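You operate a simulated robot arm through the tools that you are given. There is no shell and no other tool.

The job below is to be done with a simulated robot arm. You get a single attempt, and the scene is never put back.

TASK
Put things in order on the top of the long bench with a dark top. At the end: the silver collar nut from the top of the long bench with a dark top stands where the black rubber block stood; the orange pad heater stands where the silver collar nut stood; the black rubber block from the top of the long bench with a dark top stands where the blue brush stood; the blue brush from the top of the long bench with a dark top is on the brown small carton (marked "SPARE"); whatever was shut is shut again. Leave all else as you found it, and nothing knocked over.
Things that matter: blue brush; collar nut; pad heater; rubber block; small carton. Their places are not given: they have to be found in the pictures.

It is judged by the outcome, as a careful person would: the job done as asked, and still so three seconds after it is handed in. It fails if anything else is knocked over, pushed out of place, dropped, spilled or broken.

THE ROBOT
A 6-joint arm with a two-finger parallel gripper, fixed in place. Base frame: the origin is on the floor under the middle of its stand, x ahead of it, y to its left, z up; the work surface is at about z = 900. Readings come in mm, degrees, newtons and seconds.
With the tool pointing down near the work surface it reaches from about 360 to 760 mm from the base axis. Its first joint turns from -66.0 to 66.0 degrees. Payload 2.45 kg.
Tool frame: the origin (TCP) lies between the finger pads and is the grasp point; the fingertips stand 24 mm ahead of it; z points along the fingers, y is the line along which they close. The gripper opens to 68 mm. The fingers are 17 mm wide and 10 mm thick; the gripper's body (40 by 70 mm) begins 41 mm behind the TCP.
Orientation is that of the tool frame in the base frame, as a unit quaternion [w, x, y, z]. With the fingers straight down and closing along the base's y, the tool's x points along the base's -x, its y along +y and its z along -z.

THE INTERFACE
- The arm moves only by the tool drive_tool. Its argument "rows" is a list of rows, each an object (a shift or turn left out is 0, a gripper value left out holds the last) with "delta_pos": the shift along the tool's x, y, z in units of 30 mm (1.0 is 30 mm), a list of three; "rot": the turn, a rotation vector about the tool's x, y, z in units of 5 degrees (1.0 is 5 degrees), a list of three. In form: [{"delta_pos": [dx, dy, dz], "rot": [wx, wy, wz]}, ...]. A call has 1 to 20 rows; each row shifts and turns the commanded pose from where the row before left it, along the tool's axes as they then stand. "hand" is the opening in per cent of the stroke, from 0 (shut) to 100 (fully open), set as the call begins (left out, the last holds). A call with a number of a shift or a turn outside -1 to 1 is refused whole. Rows are played at 5 a second. More than 50 mm and 8.6 degrees between two rows, or a gripper value outside its range, and nothing of the call is played. Where a pose cannot be reached the arm comes as near as it can. A force on the tool above 40 N (or 10 N above the force at the start of the call, whichever is more), or a blocked arm, ends the call early, and 0.2 s more pass. Each finger travels about 108 mm/s and halts on what it meets, pressing with about 27 N; the grip force reading is that of the motor and also rises with nothing between the fingers. The clock runs only during rows and for 0.2 s after the last one: add rows that do not move to give the fingers time. The reply holds the time, the measured pose of the TCP, the force on the tool along the base axes, the opening and the grip force, in the units named above and with some noise, with the torque about the TCP (base axes, N m) and any sound that the robot's microphone picked up.
- Cameras (640 x 400 px; columns grow to the right, rows downward): "scene" is fixed at [157.6, 422.8, 1433.5]; the picture's right is [-0.75, -0.66, 0.00], its down [-0.47, 0.53, -0.71] and it looks along [0.47, -0.53, -0.71] (base axes); focal length 324 px, centre (320, 200). "wrist" rides on the gripper at [84, 11, -75] in the tool frame; the picture's right is [-0.13, 0.99, 0.00], its down [-0.60, -0.08, -0.79] and it looks along [-0.79, -0.10, 0.61] (tool axes); focal length 251 px, centre (320, 200).
- capture(camera): a new picture of that camera. No time passes.
- probe_pixels(camera, pixels): for up to 12 pixels [column, row] of the newest picture of that camera ("zoom" is the newest enlarged one), the place [x, y, z] in the base frame of the surface seen there, good to about 2 mm, but the place of the scene camera against the robot may be out by one fixed shift of up to 25 mm in any direction. No time passes.
- close_up(camera, box): a new picture of the part [left, top, right, bottom] of that camera's present view, enlarged. No time passes.
- finish_job(): hands the job in; it is judged then, once.

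Open the gripper and draw the arm clear of the work before you hand the job in, unless the task says otherwise.

The tools are called after ">>>" by a JSON object that holds its "api" and its "payload". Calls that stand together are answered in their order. drive_tool: Moves the arm, as the interface text tells. Its arguments: {"type":"object","properties":{"rows":{"type":"array","items":{"type":"object","properties":{"delta_pos":{"type":"array","items":{"type":"number"}},"rot":{"type":"array","items":{"type":"number"}}}}},"hand":{"type":"number"}},"required":["rows"]} The other tools are called the same way: capture (camera) takes a picture; probe_pixels (camera, pixels) gives the place of the surface under pixels of a picture; close_up (camera, box) takes an enlarged picture of a part of a camera's view; finish_job () hands the job in.

At the start:

```text
time_s: 0.0
ee_pos: [402.2, 168.5, 1172.7]
ee_rot: [0.0, 0.0, 1.0, 0.001]
ft_force: [0.7, 0.1, -0.3]
torque: [-0.04, 0.0, -0.04]
opening: 68.1
finger_force: 0.2
```

scene: 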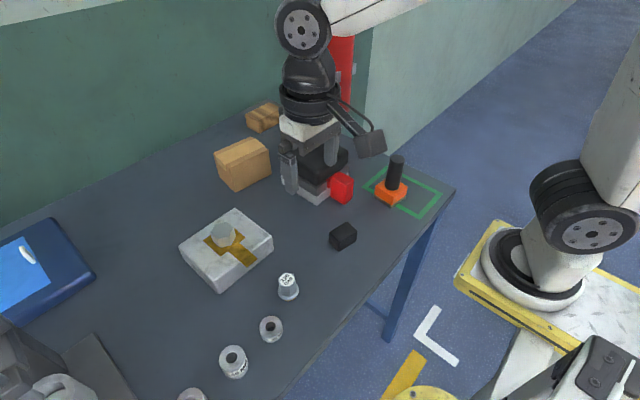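
wrist: 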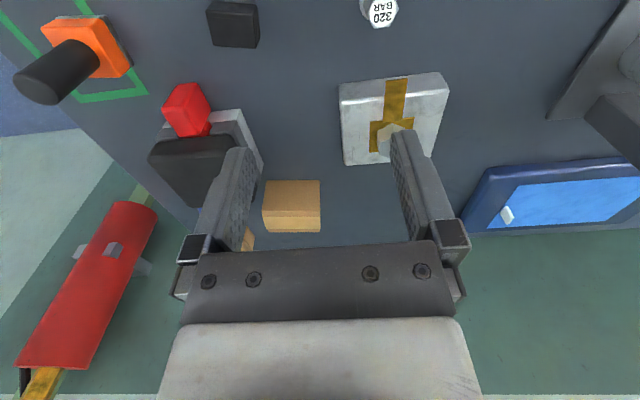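

The first pictures show the dark bench with several objects; I take fresh pictures and enlarged views to identify the brush, nut, heater, block and carton.

>>> {"api": "close_up", "payload": {"camera": "scene", "box": [160, 80, 320, 180]}}

>>> {"api": "close_up", "payload": {"camera": "scene", "box": [160, 180, 320, 300]}}

>>> {"api": "close_up", "payload": {"camera": "scene", "box": [300, 130, 460, 260]}}

>>> {"api": "close_up", "payload": {"camera": "scene", "box": [0, 200, 320, 400]}}

>>> {"api": "capture", "payload": {"camera": "wrist"}}

```text
4.00 times, centred on (240, 130) of scene
```

zoom: 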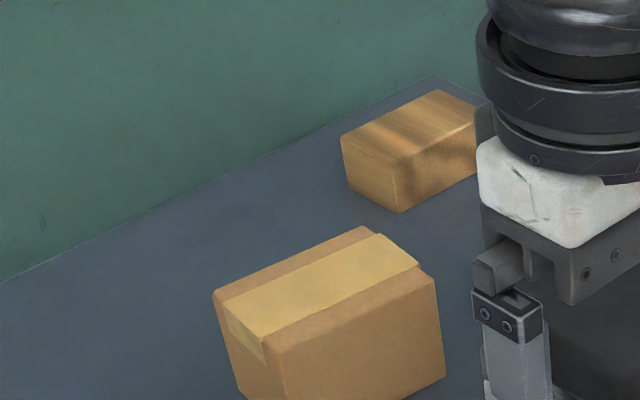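

```text
3.33 times, centred on (240, 240) of scene
```

zoom: 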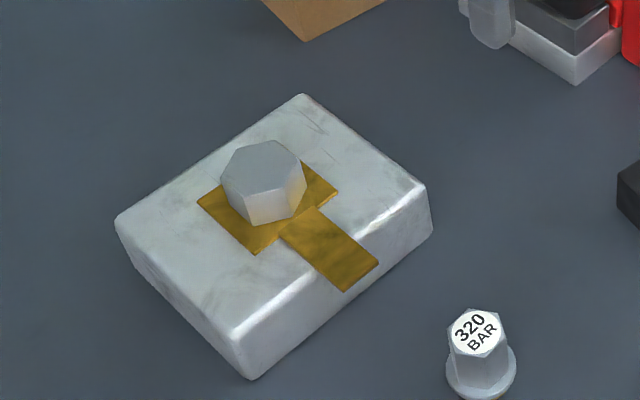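

```text
3.08 times, centred on (380, 195) of scene
```

zoom: 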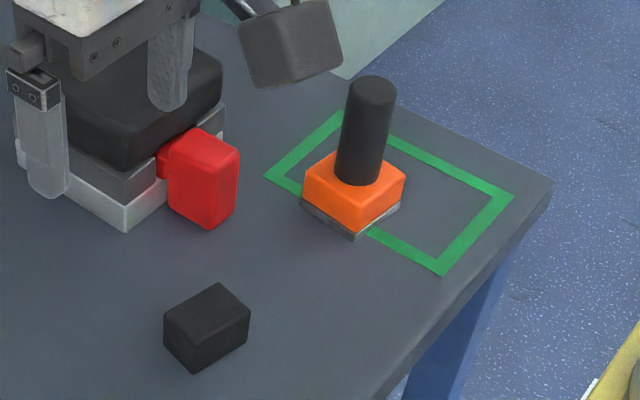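

```text
2.00 times, centred on (160, 300) of scene
```

zoom: 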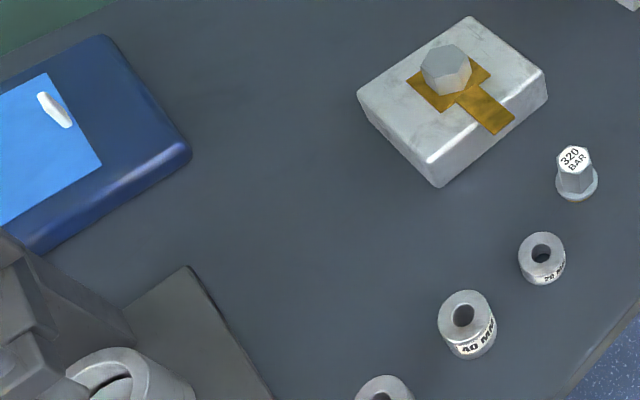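

```text
taken
```

wrist: 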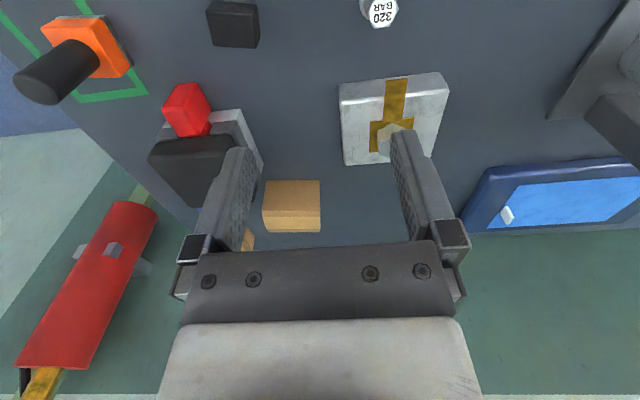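

The wrist picture is seen upside down (image top is near the robot). I probe the main objects in both cameras to compare and find the scene camera's shift.

>>> {"api": "probe_pixels", "payload": {"camera": "wrist", "pixels": [[232, 25], [380, 12], [393, 140], [395, 85], [350, 95], [292, 195], [90, 45], [188, 105], [508, 215], [570, 200], [300, 100], [240, 130]]}}

>>> {"api": "capture", "payload": {"camera": "scene"}}

>>> {"api": "close_up", "payload": {"camera": "wrist", "box": [0, 0, 320, 200]}}

>>> {"api": "close_up", "payload": {"camera": "wrist", "box": [320, 0, 640, 240]}}

>>> {"api": "close_up", "payload": {"camera": "scene", "box": [0, 200, 110, 400]}}

>>> {"api": "close_up", "payload": {"camera": "scene", "box": [160, 300, 320, 400]}}

```text
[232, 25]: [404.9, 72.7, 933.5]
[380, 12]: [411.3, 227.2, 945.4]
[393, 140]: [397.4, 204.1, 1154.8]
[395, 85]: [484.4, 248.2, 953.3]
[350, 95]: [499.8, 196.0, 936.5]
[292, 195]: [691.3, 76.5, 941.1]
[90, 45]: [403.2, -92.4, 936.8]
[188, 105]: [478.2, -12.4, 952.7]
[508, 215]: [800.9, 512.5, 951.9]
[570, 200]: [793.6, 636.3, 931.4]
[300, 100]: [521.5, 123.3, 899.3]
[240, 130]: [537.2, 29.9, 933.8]
```

```text
taken
```

scene: 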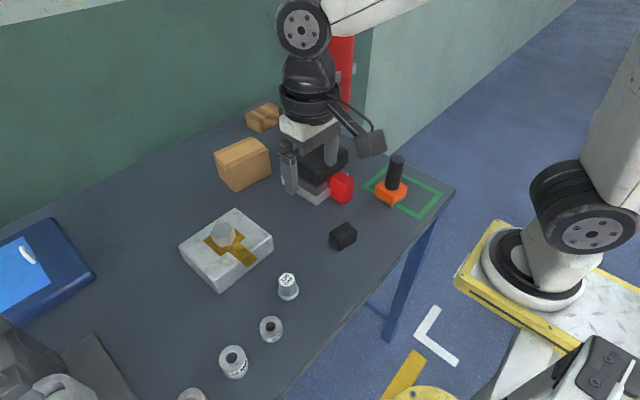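

```text
2.00 times, centred on (160, 100) of wrist
```

zoom: 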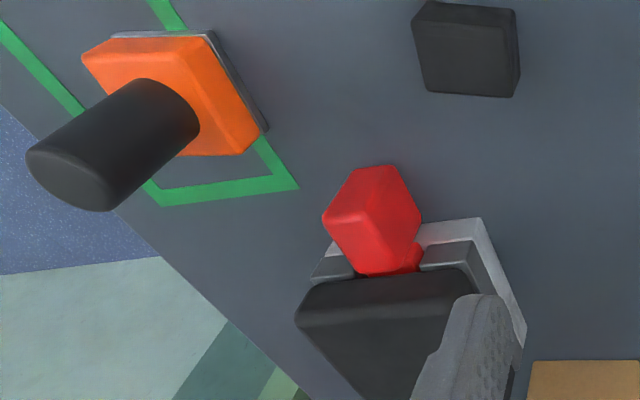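

```text
1.67 times, centred on (480, 120) of wrist
```

zoom: 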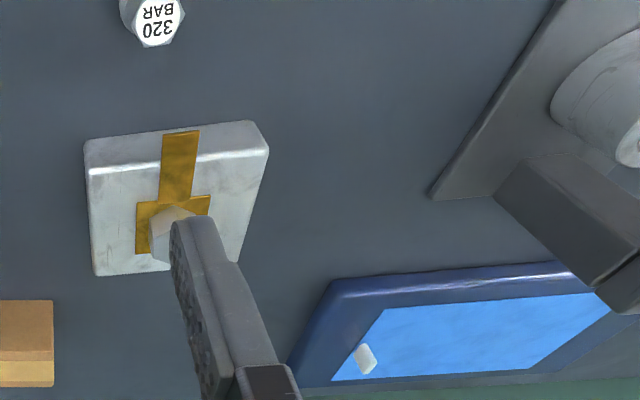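

```text
2.00 times, centred on (55, 300) of scene
```

zoom: 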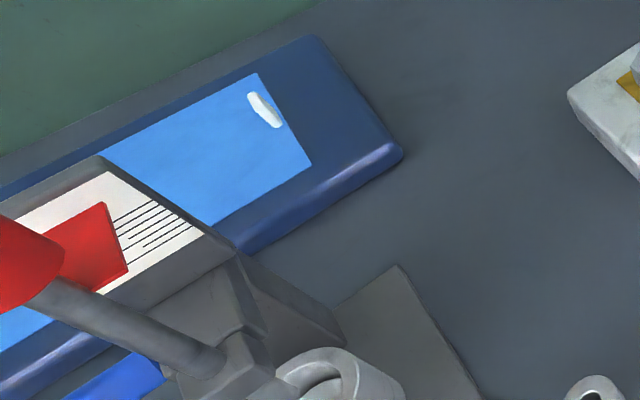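

```text
4.00 times, centred on (240, 350) of scene
```

zoom: 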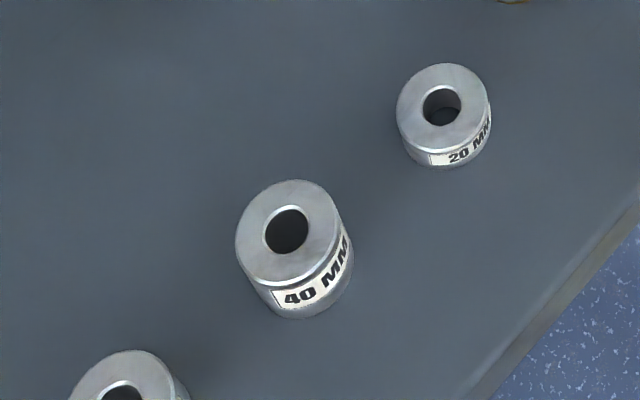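

The close-up view reaches past the frame edge and shows a blue item near the machine at lower left. I look further there, and at the hex items in detail.

>>> {"api": "close_up", "payload": {"camera": "scene", "box": [0, 280, 60, 400]}}

>>> {"api": "close_up", "payload": {"camera": "scene", "box": [0, 360, 60, 400]}}

>>> {"api": "close_up", "payload": {"camera": "scene", "box": [268, 264, 308, 306]}}

>>> {"api": "close_up", "payload": {"camera": "scene", "box": [200, 210, 260, 270]}}

>>> {"api": "close_up", "payload": {"camera": "scene", "box": [240, 90, 300, 140]}}

>>> {"api": "close_up", "payload": {"camera": "wrist", "box": [560, 0, 640, 120]}}

>>> {"api": "close_up", "payload": {"camera": "wrist", "box": [230, 160, 350, 250]}}

```text
3.33 times, centred on (30, 340) of scene
```

zoom: 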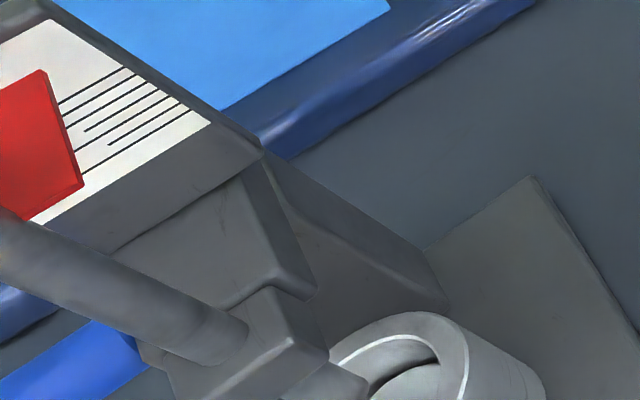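

```text
10.00 times, centred on (30, 380) of scene
```

zoom: 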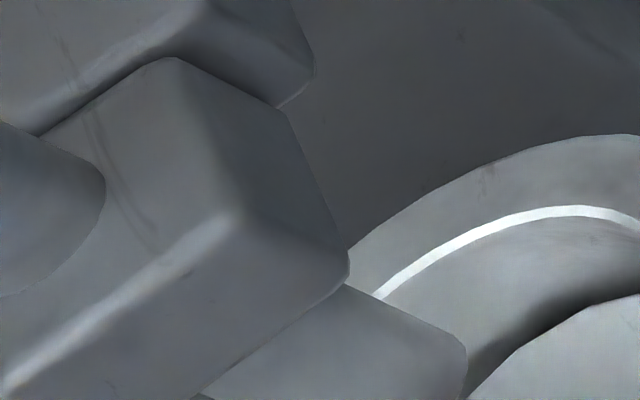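

```text
9.52 times, centred on (288, 285) of scene
```

zoom: 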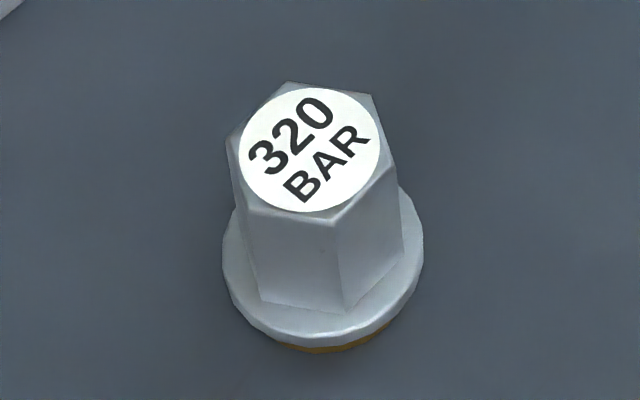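

```text
6.67 times, centred on (230, 240) of scene
```

zoom: 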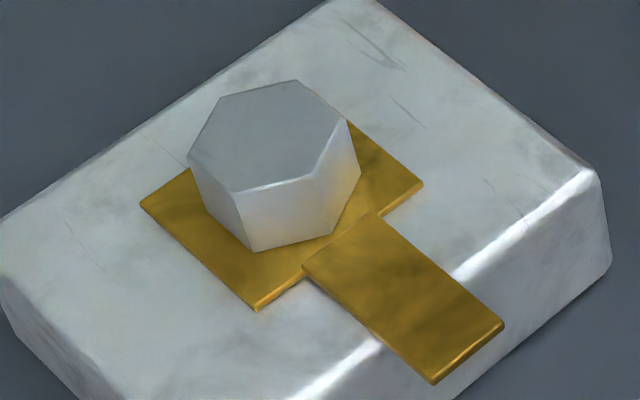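

```text
8.00 times, centred on (270, 115) of scene
```

zoom: 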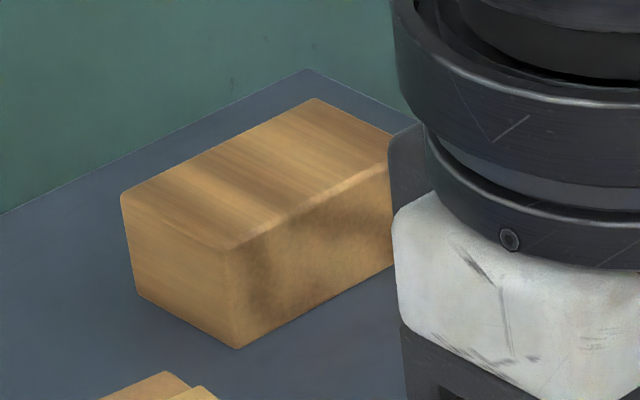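

```text
3.33 times, centred on (600, 60) of wrist
```

zoom: 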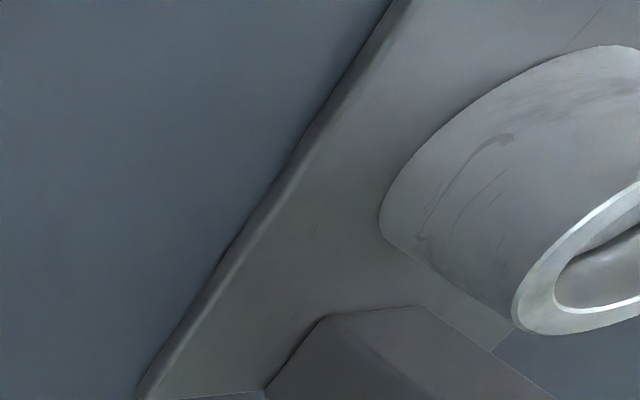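

```text
4.44 times, centred on (290, 205) of wrist
```

zoom: 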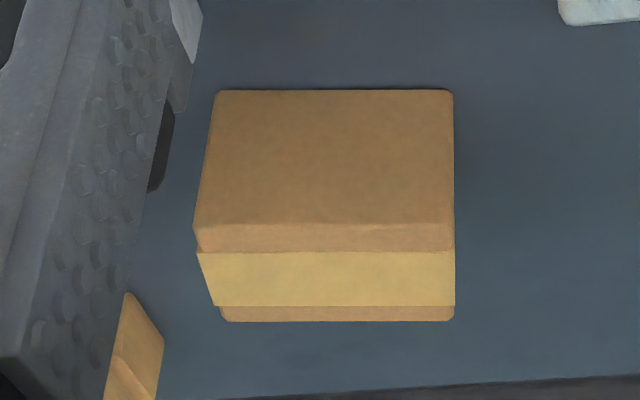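

The 320 BAR piece is a hex with a flange. I still need the blue brush, so I look past the wrist frame's edges.

>>> {"api": "close_up", "payload": {"camera": "wrist", "box": [620, 0, 640, 200]}}

>>> {"api": "close_up", "payload": {"camera": "wrist", "box": [160, 0, 480, 20]}}

>>> {"api": "close_up", "payload": {"camera": "scene", "box": [0, 390, 10, 400]}}

>>> {"api": "close_up", "payload": {"camera": "scene", "box": [0, 200, 2, 400]}}

>>> {"api": "close_up", "payload": {"camera": "scene", "box": [100, 395, 300, 400]}}

```text
2.00 times, centred on (630, 100) of wrist
```

zoom: 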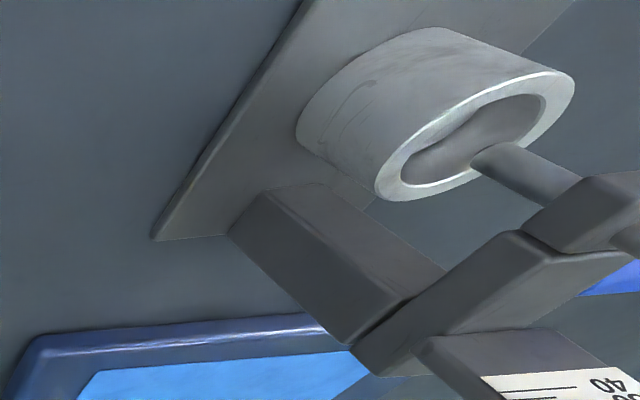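

```text
2.00 times, centred on (320, 10) of wrist
```

zoom: 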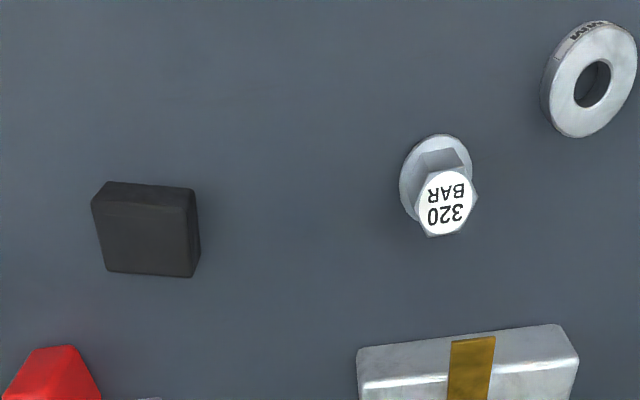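

```text
16.00 times, centred on (5, 395) of scene
```

zoom: 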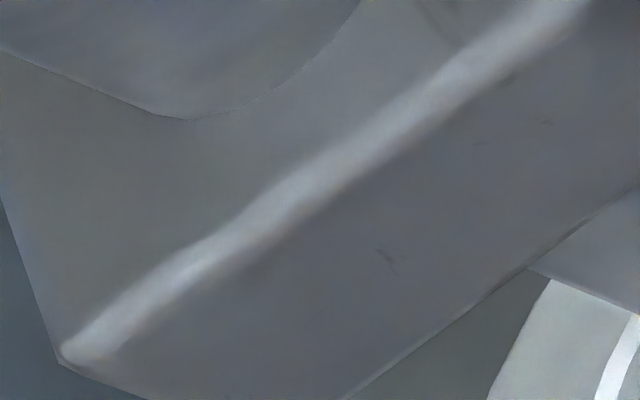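

```text
2.00 times, centred on (1, 300) of scene
```

zoom: 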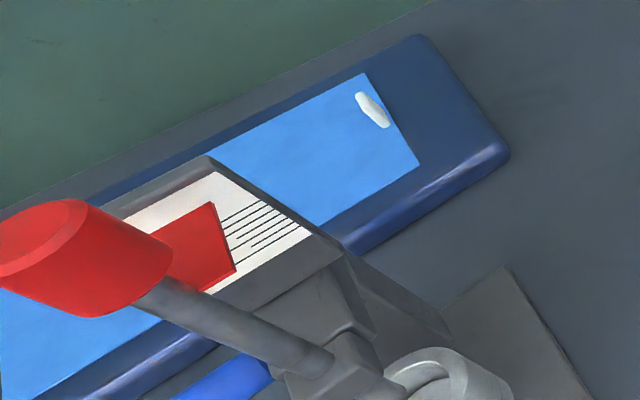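

```text
3.20 times, centred on (200, 398) of scene
```

zoom: 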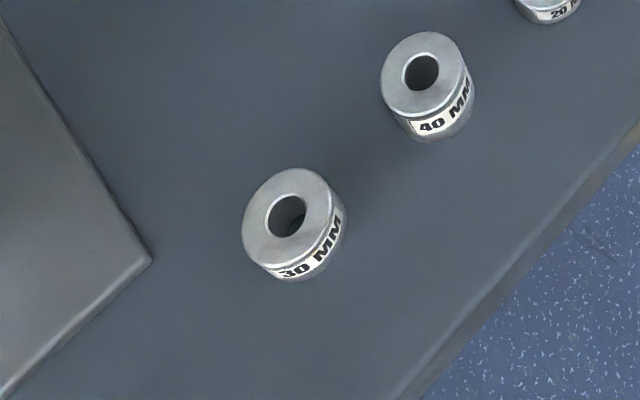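

I try a box outside the frame to see more to the left, where the blue bit is.

>>> {"api": "close_up", "payload": {"camera": "scene", "box": [-200, 300, 40, 450]}}

>>> {"api": "close_up", "payload": {"camera": "scene", "box": [0, 398, 200, 400]}}

>>> {"api": "close_up", "payload": {"camera": "scene", "box": [0, 240, 2, 400]}}

>>> {"api": "probe_pixels", "payload": {"camera": "zoom", "pixels": [[200, 350], [230, 340], [180, 370], [300, 60], [520, 250], [480, 330], [60, 190]]}}

```text
refused: -200 is not a number from 0 to 640
```

```text
3.20 times, centred on (100, 399) of scene
```

zoom: 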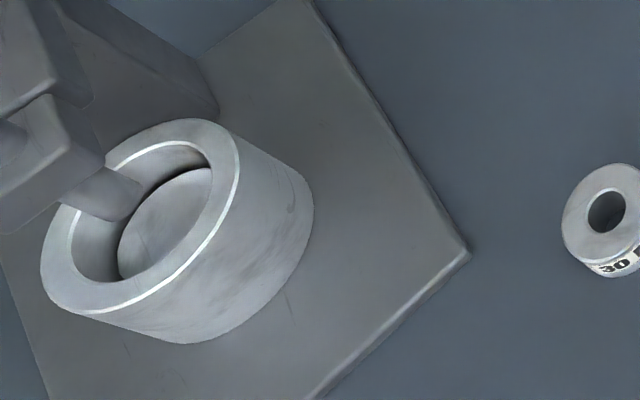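

```text
2.50 times, centred on (1, 320) of scene
```

zoom: 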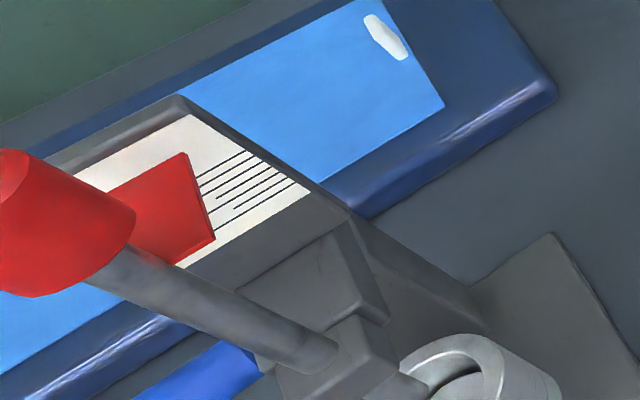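

```text
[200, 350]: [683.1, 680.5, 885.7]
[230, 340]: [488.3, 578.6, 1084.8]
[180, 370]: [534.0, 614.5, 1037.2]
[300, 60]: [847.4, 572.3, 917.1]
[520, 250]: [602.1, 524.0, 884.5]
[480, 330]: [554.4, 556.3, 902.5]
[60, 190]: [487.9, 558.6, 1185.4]
```

No brush visible yet; part of the bench behind the black/red device is hidden by the arm. I shift the arm left (+y) and up to expose that area to both cameras.

>>> {"api": "drive_tool", "payload": {"rows": [{"delta_pos": [0, 1, -0.4]}, {"delta_pos": [0, 1, -0.4]}, {"delta_pos": [0, 1, -0.4]}, {"delta_pos": [0, 1, -0.4]}, {"delta_pos": [0, 1, -0.4]}], "hand": 100}}

>>> {"api": "capture", "payload": {"camera": "scene"}}

>>> {"api": "capture", "payload": {"camera": "wrist"}}

```text
time_s: 1.2
ee_pos: [399.5, 317.3, 1232.4]
ee_rot: [-0.001, -0.001, 1.0, 0.0]
ft_force: [0.4, 0.3, 0.4]
torque: [0.02, 0.03, -0.01]
opening: 68.1
finger_force: 0.1
```

```text
taken
```

scene: 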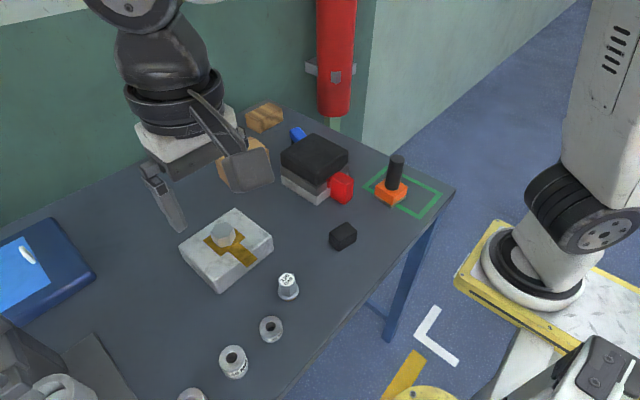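

```text
taken
```

wrist: 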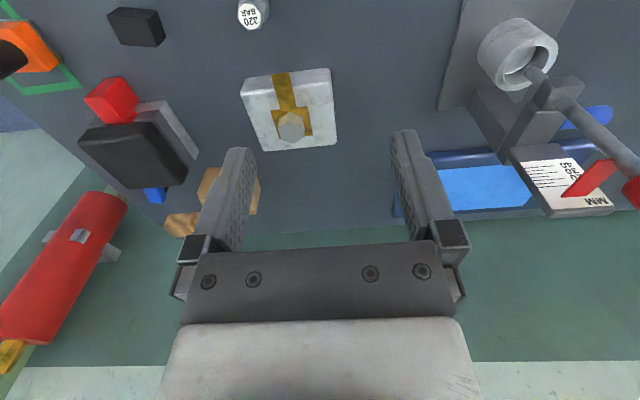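

A blue item now shows behind the black device at scene (298,134) and wrist (155,195). I zoom in on it and the cartons.

>>> {"api": "close_up", "payload": {"camera": "scene", "box": [260, 110, 370, 210]}}

>>> {"api": "close_up", "payload": {"camera": "wrist", "box": [60, 60, 280, 240]}}

>>> {"api": "close_up", "payload": {"camera": "wrist", "box": [500, 0, 640, 220]}}

>>> {"api": "probe_pixels", "payload": {"camera": "wrist", "pixels": [[155, 194], [135, 150], [180, 223], [185, 140], [110, 97], [292, 128], [252, 13], [140, 28], [30, 45], [245, 95], [205, 185], [600, 118]]}}

>>> {"api": "probe_pixels", "payload": {"camera": "scene", "pixels": [[298, 134], [316, 150], [264, 115], [300, 185], [342, 185], [223, 233], [288, 278], [343, 230], [390, 188], [200, 240], [240, 160], [350, 280]]}}

```text
4.00 times, centred on (315, 160) of scene
```

zoom: 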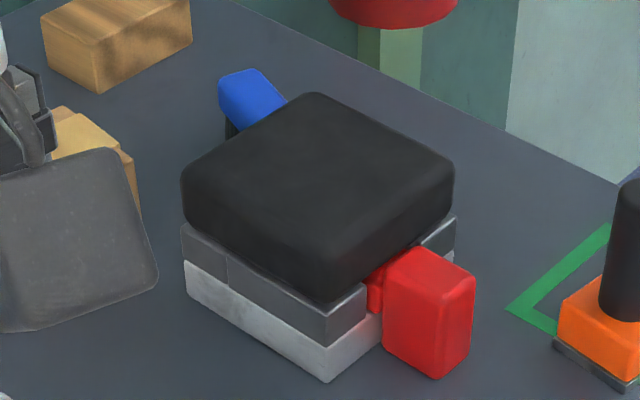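

```text
2.22 times, centred on (170, 150) of wrist
```

zoom: 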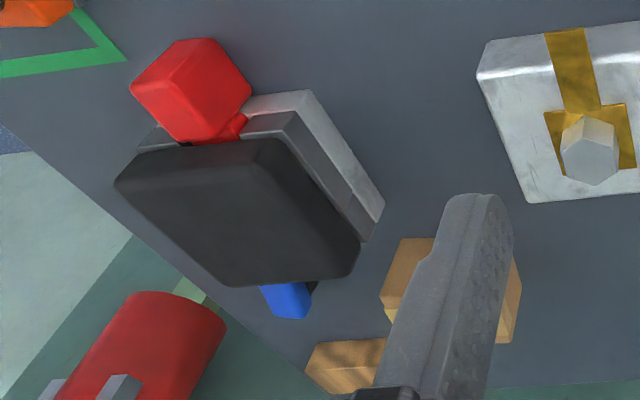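

```text
1.82 times, centred on (570, 110) of wrist
```

zoom: 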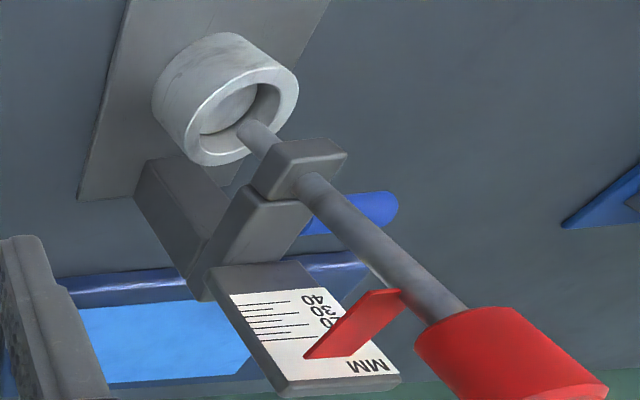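

```text
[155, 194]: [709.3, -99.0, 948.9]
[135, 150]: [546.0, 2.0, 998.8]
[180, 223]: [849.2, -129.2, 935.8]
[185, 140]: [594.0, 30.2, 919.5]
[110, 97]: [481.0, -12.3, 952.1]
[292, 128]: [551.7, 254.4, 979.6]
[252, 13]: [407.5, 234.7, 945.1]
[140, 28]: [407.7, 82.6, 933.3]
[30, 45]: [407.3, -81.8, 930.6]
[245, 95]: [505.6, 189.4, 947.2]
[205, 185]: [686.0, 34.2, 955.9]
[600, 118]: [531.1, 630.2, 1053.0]
```

```text
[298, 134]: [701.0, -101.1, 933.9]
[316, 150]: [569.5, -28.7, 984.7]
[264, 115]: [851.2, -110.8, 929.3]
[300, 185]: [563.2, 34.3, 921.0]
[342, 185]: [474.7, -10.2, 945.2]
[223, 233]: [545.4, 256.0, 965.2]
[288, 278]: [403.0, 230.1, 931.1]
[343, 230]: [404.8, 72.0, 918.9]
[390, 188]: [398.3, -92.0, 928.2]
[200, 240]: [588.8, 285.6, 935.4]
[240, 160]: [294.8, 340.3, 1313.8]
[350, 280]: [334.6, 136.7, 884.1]
```

I probe the second blue piece behind the press lever in the wrist zoom and the blue corner at right, to see whether either is a candidate brush.

>>> {"api": "close_up", "payload": {"camera": "wrist", "box": [560, 60, 640, 160]}}

>>> {"api": "probe_pixels", "payload": {"camera": "zoom", "pixels": [[330, 225], [350, 215], [300, 250], [400, 300], [250, 330], [600, 200], [500, 250]]}}

>>> {"api": "close_up", "payload": {"camera": "wrist", "box": [638, 0, 640, 200]}}

```text
4.00 times, centred on (600, 110) of wrist
```

zoom: 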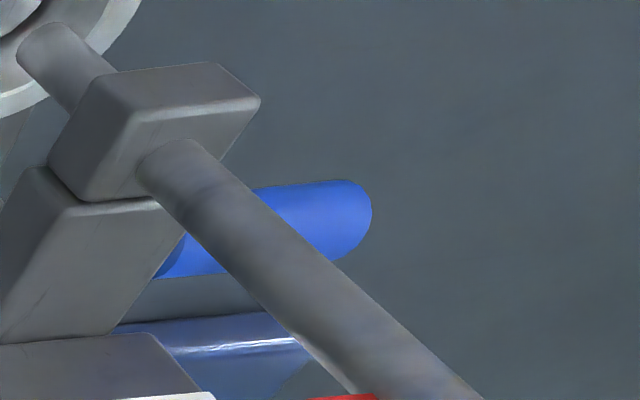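

```text
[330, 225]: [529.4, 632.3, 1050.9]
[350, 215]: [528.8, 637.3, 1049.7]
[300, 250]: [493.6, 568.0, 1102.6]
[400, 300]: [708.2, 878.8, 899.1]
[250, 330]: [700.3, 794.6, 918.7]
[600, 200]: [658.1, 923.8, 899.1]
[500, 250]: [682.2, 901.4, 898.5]
```

```text
2.00 times, centred on (639, 100) of wrist
```

zoom: 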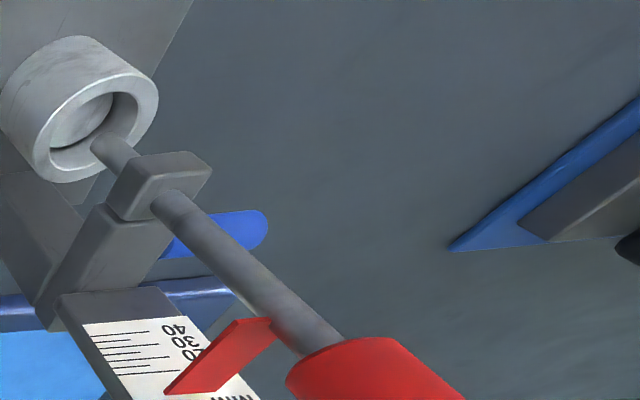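

The blue part by the press is at z≈1050 and belongs to the press. The brush candidate is the blue piece behind the black device at about (709,-99,949), so I move high over that side for a better look.

>>> {"api": "drive_tool", "payload": {"rows": [{"delta_pos": [-0.4, -1, 0]}, {"delta_pos": [-0.4, -1, 0]}, {"delta_pos": [-0.4, -1, 0]}, {"delta_pos": [-0.4, -1, 0]}, {"delta_pos": [-0.4, -1, 0]}, {"delta_pos": [-0.4, -1, 0]}, {"delta_pos": [-0.4, -1, 0]}, {"delta_pos": [-0.4, -1, 0]}, {"delta_pos": [-0.4, -1, 0]}, {"delta_pos": [-0.4, -1, 0]}, {"delta_pos": [-0.4, -1, 0]}, {"delta_pos": [-0.4, -1, 0]}]}}

>>> {"api": "capture", "payload": {"camera": "wrist"}}

>>> {"api": "capture", "payload": {"camera": "scene"}}

>>> {"api": "close_up", "payload": {"camera": "wrist", "box": [200, 0, 440, 180]}}

```text
time_s: 3.8
ee_pos: [545.6, -40.0, 1234.3]
ee_rot: [0.0, 0.0, 1.0, 0.0]
ft_force: [0.4, -0.5, -0.3]
torque: [-0.02, -0.01, -0.03]
opening: 67.9
finger_force: 0.1
```

```text
taken
```

wrist: 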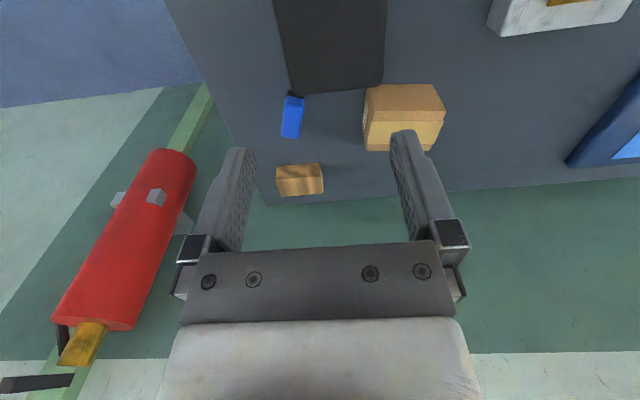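

```text
taken
```

scene: 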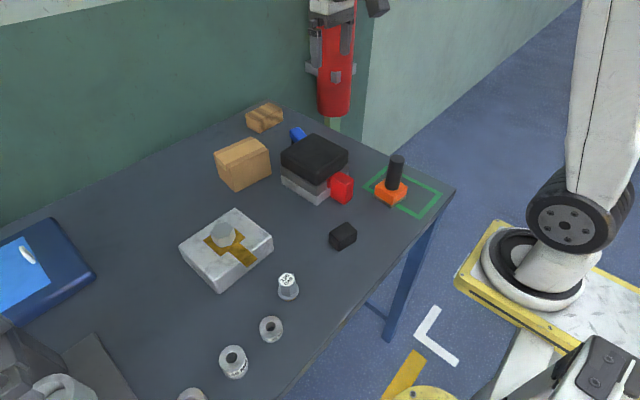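

```text
2.22 times, centred on (320, 90) of wrist
```

zoom: 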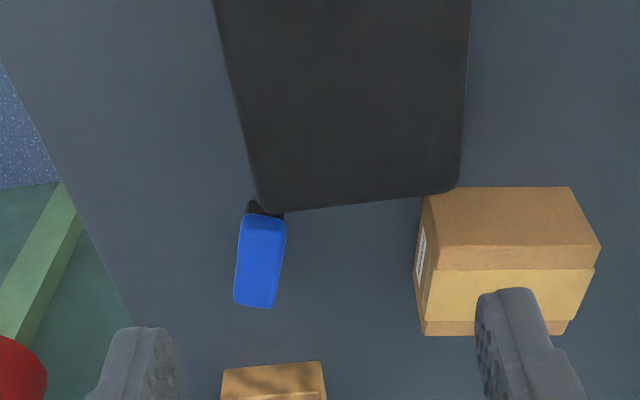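

The blue brush stands behind the device at wrist (292,117), and the carton has a label on its −y side at about (357,130... zoom 420,250). I zoom in on both and probe them.

>>> {"api": "close_up", "payload": {"camera": "wrist", "box": [355, 110, 380, 150]}}

>>> {"api": "close_up", "payload": {"camera": "wrist", "box": [270, 80, 330, 145]}}

>>> {"api": "probe_pixels", "payload": {"camera": "wrist", "pixels": [[292, 99], [302, 99], [284, 136], [297, 137], [292, 117], [370, 90], [438, 90], [443, 110], [368, 116], [405, 97], [405, 135], [330, 130]]}}

>>> {"api": "probe_pixels", "payload": {"camera": "zoom", "pixels": [[320, 60], [320, 100], [320, 200], [320, 300], [320, 350], [300, 330], [250, 100], [380, 100]]}}

```text
10.00 times, centred on (368, 130) of wrist
```

zoom: 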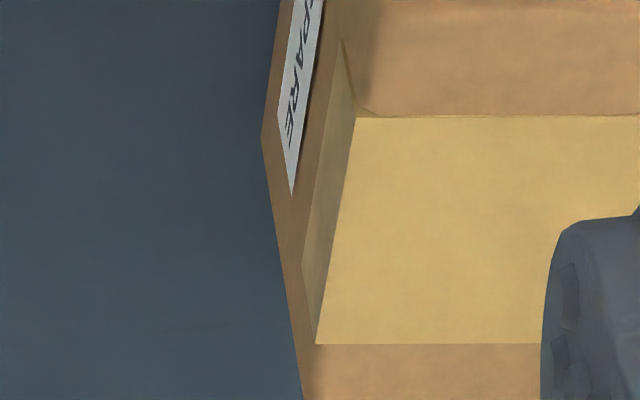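

```text
6.15 times, centred on (300, 112) of wrist
```

zoom: 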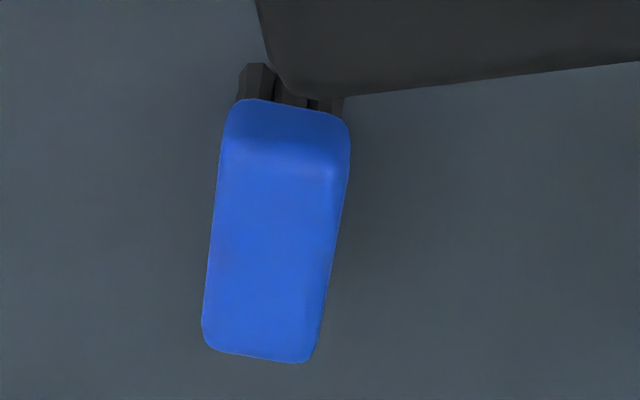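

```text
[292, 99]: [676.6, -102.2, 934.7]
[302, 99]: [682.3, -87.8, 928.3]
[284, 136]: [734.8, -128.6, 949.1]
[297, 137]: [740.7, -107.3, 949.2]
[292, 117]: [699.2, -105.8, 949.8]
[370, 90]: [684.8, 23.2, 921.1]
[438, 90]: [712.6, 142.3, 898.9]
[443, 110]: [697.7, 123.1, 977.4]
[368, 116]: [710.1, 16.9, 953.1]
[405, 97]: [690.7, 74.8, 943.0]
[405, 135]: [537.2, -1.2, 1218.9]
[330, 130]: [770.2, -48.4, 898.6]
```

```text
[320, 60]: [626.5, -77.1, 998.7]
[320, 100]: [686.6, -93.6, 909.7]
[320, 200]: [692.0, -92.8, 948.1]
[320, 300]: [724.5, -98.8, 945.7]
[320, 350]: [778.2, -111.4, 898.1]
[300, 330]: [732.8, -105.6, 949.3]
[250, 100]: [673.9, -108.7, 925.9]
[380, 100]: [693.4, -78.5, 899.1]
```

The carton's label reads SPARE, with its top at about z 978; the brush is a blue block on dark bristles near (708,-108), top z≈950. Before turning the wrist I probe the red cylinder and wall to know the clearances.

>>> {"api": "probe_pixels", "payload": {"camera": "wrist", "pixels": [[130, 230], [175, 165], [155, 197], [300, 185], [240, 220], [460, 220], [320, 10], [290, 5], [385, 60], [85, 345], [230, 130], [500, 187]]}}

>>> {"api": "probe_pixels", "payload": {"camera": "scene", "pixels": [[340, 60], [335, 105], [345, 150], [283, 160], [315, 182], [313, 135], [200, 100], [420, 100]]}}

```text
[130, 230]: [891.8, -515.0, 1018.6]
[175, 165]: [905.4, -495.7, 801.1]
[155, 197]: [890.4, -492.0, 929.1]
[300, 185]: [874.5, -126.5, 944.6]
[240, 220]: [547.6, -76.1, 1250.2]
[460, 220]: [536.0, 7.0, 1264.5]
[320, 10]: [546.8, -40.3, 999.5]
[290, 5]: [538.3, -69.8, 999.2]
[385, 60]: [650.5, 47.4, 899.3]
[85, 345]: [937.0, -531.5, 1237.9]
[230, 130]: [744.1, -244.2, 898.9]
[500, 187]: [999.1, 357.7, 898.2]
```

```text
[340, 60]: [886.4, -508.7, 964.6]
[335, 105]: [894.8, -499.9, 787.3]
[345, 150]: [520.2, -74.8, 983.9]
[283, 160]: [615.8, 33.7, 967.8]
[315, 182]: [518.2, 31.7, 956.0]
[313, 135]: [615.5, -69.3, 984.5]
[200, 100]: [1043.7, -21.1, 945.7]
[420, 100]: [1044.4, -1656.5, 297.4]
```

Wall is at x≈1045 and the red cylinder near (890,-500), so there is ample room. To keep the wrist camera away from the device (top z 999) when grasping the brush, I turn the tool about −163° about its z.

>>> {"api": "drive_tool", "payload": {"rows": [{"rot": [0, 0, -1]}, {"rot": [0, 0, -1]}, {"rot": [0, 0, -1]}, {"rot": [0, 0, -1]}, {"rot": [0, 0, -1]}, {"rot": [0, 0, -1]}, {"rot": [0, 0, -1]}, {"rot": [0, 0, -1]}, {"rot": [0, 0, -1]}, {"rot": [0, 0, -1]}, {"rot": [0, 0, -1]}, {"rot": [0, 0, -1]}, {"rot": [0, 0, -1]}, {"rot": [0, 0, -1]}, {"rot": [0, 0, -1]}, {"rot": [0, 0, -1]}, {"rot": [0, 0, -1]}, {"rot": [0, 0, -1]}]}}

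>>> {"api": "capture", "payload": {"camera": "wrist"}}

```text
time_s: 7.6
ee_pos: [546.4, -43.1, 1232.3]
ee_rot: [0.001, 0.708, -0.706, 0.0]
ft_force: [-0.2, 0.3, -0.2]
torque: [0.01, 0.0, 0.0]
opening: 68.0
finger_force: 0.0
```

```text
taken
```

wrist: 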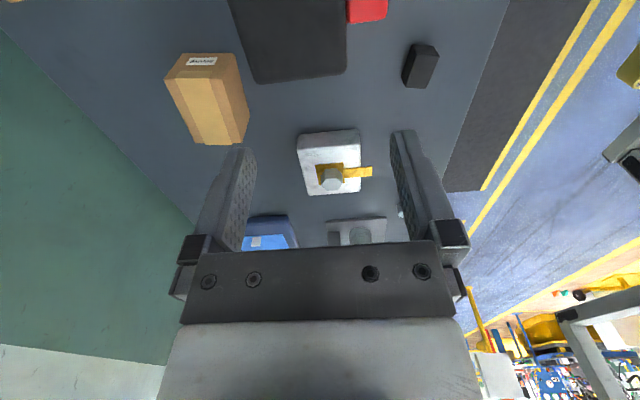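

The 90° turn worked and the SPARE label shows at (203,61). I continue turning another −73°.

>>> {"api": "drive_tool", "payload": {"rows": [{"rot": [0, 0, -1]}, {"rot": [0, 0, -1]}, {"rot": [0, 0, -1]}, {"rot": [0, 0, -1]}, {"rot": [0, 0, -1]}, {"rot": [0, 0, -1]}, {"rot": [0, 0, -1]}, {"rot": [0, 0, -1]}, {"rot": [0, 0, -1]}, {"rot": [0, 0, -1]}, {"rot": [0, 0, -1]}, {"rot": [0, 0, -1]}, {"rot": [0, 0, -1]}, {"rot": [0, 0, -1]}, {"rot": [0, 0, -0.6]}]}}

>>> {"api": "capture", "payload": {"camera": "wrist"}}

```text
time_s: 10.8
ee_pos: [546.4, -41.9, 1233.3]
ee_rot: [0.0, 0.989, -0.147, 0.0]
ft_force: [-0.2, -0.3, -0.1]
torque: [0.0, -0.03, -0.01]
opening: 68.2
finger_force: 0.1
```

```text
taken
```

wrist: 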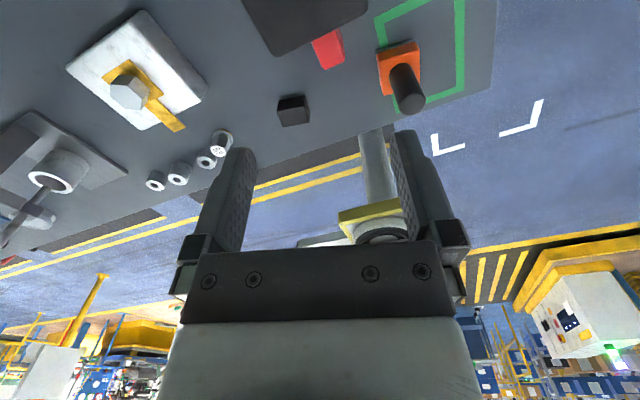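

The camera now sits on the far side. I move above the brush (708,-108) and lower to z≈1100 to look at it.

>>> {"api": "drive_tool", "payload": {"rows": [{"delta_pos": [0.966, 0.09, 0]}, {"delta_pos": [0.966, 0.09, 0]}, {"delta_pos": [0.966, 0.09, 0]}, {"delta_pos": [0.966, 0.09, 0]}, {"delta_pos": [0.966, 0.09, 0]}, {"delta_pos": [0.966, 0.09, 0]}, {"delta_pos": [0, 0, 0.886]}, {"delta_pos": [0, 0, 0.886]}, {"delta_pos": [0, 0, 0.886]}, {"delta_pos": [0, 0, 0.886]}, {"delta_pos": [0, 0, 0.886]}]}}

>>> {"api": "capture", "payload": {"camera": "wrist"}}

>>> {"api": "capture", "payload": {"camera": "scene"}}

>>> {"api": "close_up", "payload": {"camera": "wrist", "box": [220, 0, 420, 100]}}

```text
time_s: 13.2
ee_pos: [709.2, -103.5, 1098.0]
ee_rot: [0.001, 0.989, -0.15, -0.001]
ft_force: [-0.3, 0.6, 0.3]
torque: [0.0, -0.02, 0.01]
opening: 67.9
finger_force: 0.1
out of reach, approached as far as the arm can: row 6
```

```text
taken
```

wrist: 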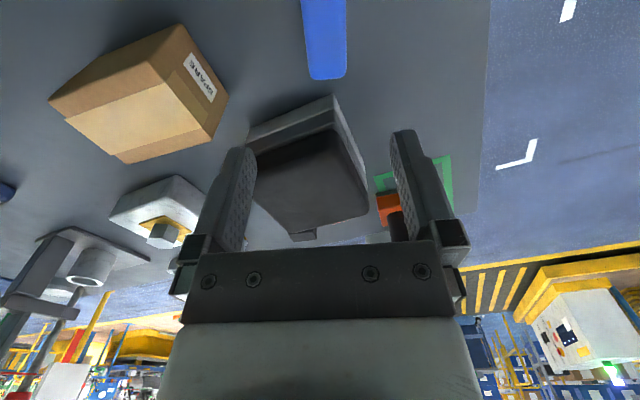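

```text
taken
```

scene: 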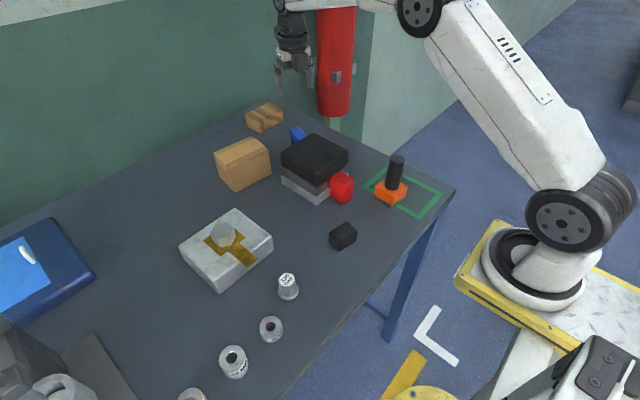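

```text
3.20 times, centred on (320, 50) of wrist
```

zoom: 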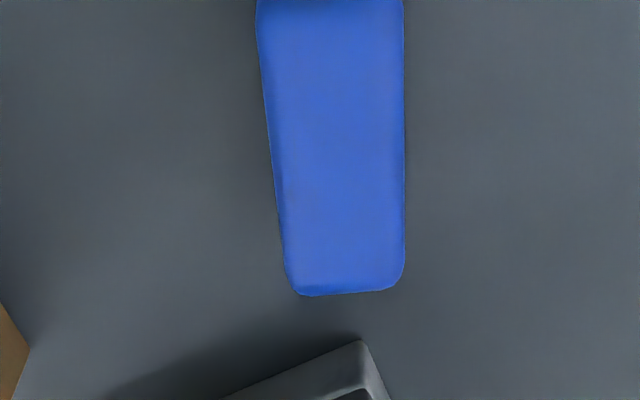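

The brush is seen at the top of the wrist picture, nearly aligned with the tool. I get a close-up at the frame's top edge and probe its edges.

>>> {"api": "close_up", "payload": {"camera": "wrist", "box": [280, 0, 370, 60]}}

>>> {"api": "close_up", "payload": {"camera": "wrist", "box": [260, 0, 390, 2]}}

>>> {"api": "probe_pixels", "payload": {"camera": "zoom", "pixels": [[240, 20], [390, 20], [245, 100], [395, 100], [252, 200], [400, 200], [320, 200], [320, 100], [320, 30], [265, 300], [400, 300], [320, 380]]}}

```text
6.67 times, centred on (325, 30) of wrist
```

zoom: 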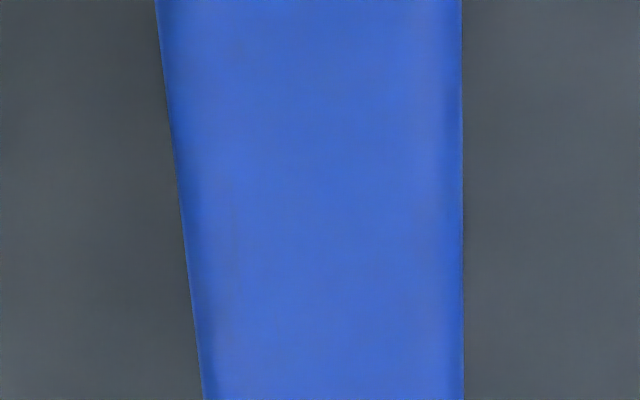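

```text
4.92 times, centred on (325, 1) of wrist
```

zoom: 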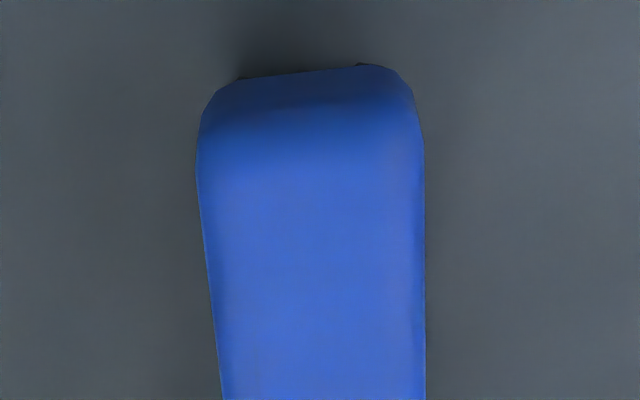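

```text
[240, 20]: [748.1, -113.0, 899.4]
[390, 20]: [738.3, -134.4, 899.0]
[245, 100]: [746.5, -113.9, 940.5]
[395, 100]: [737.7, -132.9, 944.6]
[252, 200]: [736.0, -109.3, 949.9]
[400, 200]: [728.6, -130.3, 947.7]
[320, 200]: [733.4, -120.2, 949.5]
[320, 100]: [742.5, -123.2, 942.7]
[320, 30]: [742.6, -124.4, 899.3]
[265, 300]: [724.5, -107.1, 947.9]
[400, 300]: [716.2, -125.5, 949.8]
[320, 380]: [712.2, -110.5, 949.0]
```

I probe nearer the edges in this zoom, then take the lower part of the brush for the near end.

>>> {"api": "probe_pixels", "payload": {"camera": "zoom", "pixels": [[210, 200], [420, 200], [222, 300], [421, 300], [228, 390], [421, 390], [300, 80], [300, 90], [340, 80], [340, 140]]}}

>>> {"api": "close_up", "payload": {"camera": "wrist", "box": [260, 0, 390, 100]}}

```text
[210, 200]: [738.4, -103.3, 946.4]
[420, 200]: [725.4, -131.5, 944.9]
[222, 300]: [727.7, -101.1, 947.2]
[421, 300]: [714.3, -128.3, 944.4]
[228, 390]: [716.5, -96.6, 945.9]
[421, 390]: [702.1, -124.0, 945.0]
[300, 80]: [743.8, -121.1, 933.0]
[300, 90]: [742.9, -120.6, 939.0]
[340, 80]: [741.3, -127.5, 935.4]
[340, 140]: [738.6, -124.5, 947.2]
```

```text
4.00 times, centred on (325, 50) of wrist
```

zoom: 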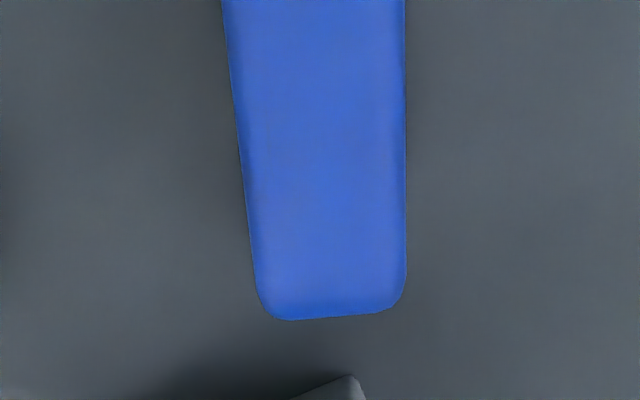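

I probe the near end of the brush and the device corner below it in this zoom.

>>> {"api": "probe_pixels", "payload": {"camera": "zoom", "pixels": [[290, 314], [340, 310], [380, 306], [260, 200], [403, 200], [340, 385], [330, 250], [325, 290]]}}

>>> {"api": "probe_pixels", "payload": {"camera": "wrist", "pixels": [[200, 75], [120, 120], [60, 97], [180, 30], [222, 95], [215, 110], [170, 130], [140, 60], [125, 155], [100, 60], [333, 99], [310, 150]]}}

```text
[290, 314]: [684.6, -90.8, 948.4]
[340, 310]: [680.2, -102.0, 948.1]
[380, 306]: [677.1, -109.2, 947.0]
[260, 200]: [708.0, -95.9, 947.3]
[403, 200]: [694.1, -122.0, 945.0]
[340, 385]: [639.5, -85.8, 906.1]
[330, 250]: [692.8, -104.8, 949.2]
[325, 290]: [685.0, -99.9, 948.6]
```

```text
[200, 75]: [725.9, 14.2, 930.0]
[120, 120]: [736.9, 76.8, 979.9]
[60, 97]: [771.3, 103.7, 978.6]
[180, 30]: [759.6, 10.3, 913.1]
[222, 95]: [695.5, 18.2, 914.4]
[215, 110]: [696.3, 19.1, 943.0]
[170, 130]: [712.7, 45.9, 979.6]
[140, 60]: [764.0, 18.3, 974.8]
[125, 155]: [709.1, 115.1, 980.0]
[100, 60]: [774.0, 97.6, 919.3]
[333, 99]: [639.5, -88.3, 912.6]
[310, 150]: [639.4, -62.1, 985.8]
```

The brush centre works out at about (711.6,-111.1), long axis at −17°, 66×31 mm, top z 949.5. I shift the tool to that spot first and lower to about z 1000 to verify.

>>> {"api": "drive_tool", "payload": {"rows": [{"delta_pos": [0.152, 0.218, 0]}, {"delta_pos": [0, 0, 0.8]}, {"delta_pos": [0, 0, 0.8]}, {"delta_pos": [0, 0, 0.8]}, {}], "hand": 100}}

>>> {"api": "capture", "payload": {"camera": "wrist"}}

>>> {"api": "close_up", "payload": {"camera": "scene", "box": [230, 80, 370, 190]}}

```text
time_s: 14.4
ee_pos: [710.2, -105.5, 1027.7]
ee_rot: [0.003, 0.989, -0.151, -0.001]
ft_force: [-0.4, -0.1, 0.2]
torque: [-0.03, -0.02, 0.02]
opening: 68.2
finger_force: 0.0
out of reach, approached as far as the arm can: row 1
```

```text
taken
```

wrist: 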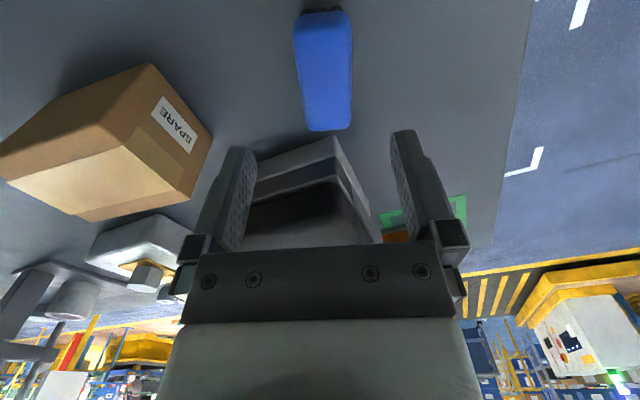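

```text
3.64 times, centred on (300, 135) of scene
```

zoom: 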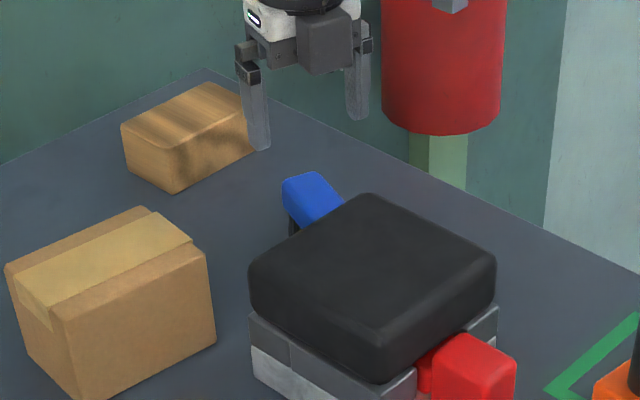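

Lower reaches should be less restricted, so I lower a bit more (tips still above the brush top at 950) and then correct the lateral offset.

>>> {"api": "drive_tool", "payload": {"rows": [{"delta_pos": [0, 0, 0.8]}, {"delta_pos": [0, 0, 0.5]}, {}]}}

>>> {"api": "capture", "payload": {"camera": "wrist"}}

```text
time_s: 15.2
ee_pos: [709.4, -106.1, 987.5]
ee_rot: [0.003, 0.989, -0.151, 0.0]
ft_force: [1.5, 0.3, 0.3]
torque: [0.0, -0.02, 0.02]
opening: 68.0
finger_force: 0.0
```

```text
taken
```

wrist: 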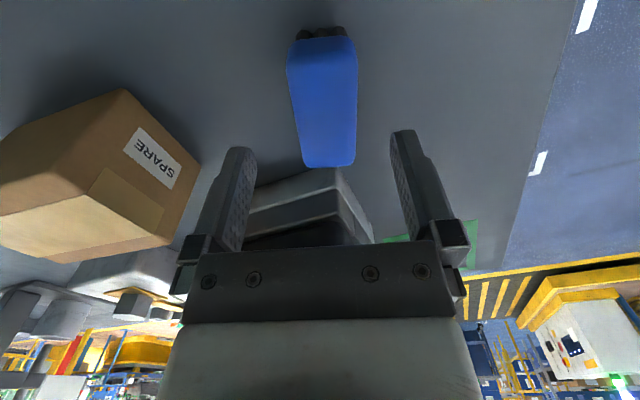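

I re-probe the brush's edges at this closer range.

>>> {"api": "close_up", "payload": {"camera": "wrist", "box": [240, 20, 400, 120]}}

>>> {"api": "probe_pixels", "payload": {"camera": "wrist", "pixels": [[290, 60], [356, 60], [294, 90], [356, 90], [299, 130], [356, 130], [325, 42], [330, 163], [325, 100], [306, 36], [335, 30]]}}

```text
4.00 times, centred on (320, 70) of wrist
```

zoom: 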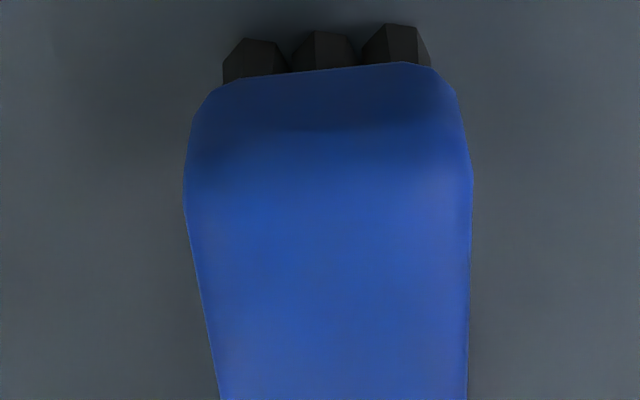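

```text
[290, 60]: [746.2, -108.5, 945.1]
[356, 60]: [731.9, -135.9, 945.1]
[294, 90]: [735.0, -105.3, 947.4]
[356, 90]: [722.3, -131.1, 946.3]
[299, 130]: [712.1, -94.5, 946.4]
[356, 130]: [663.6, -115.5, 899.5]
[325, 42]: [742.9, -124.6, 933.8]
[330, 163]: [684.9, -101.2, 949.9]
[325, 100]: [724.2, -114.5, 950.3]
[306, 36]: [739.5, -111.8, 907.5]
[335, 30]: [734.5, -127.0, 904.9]
```

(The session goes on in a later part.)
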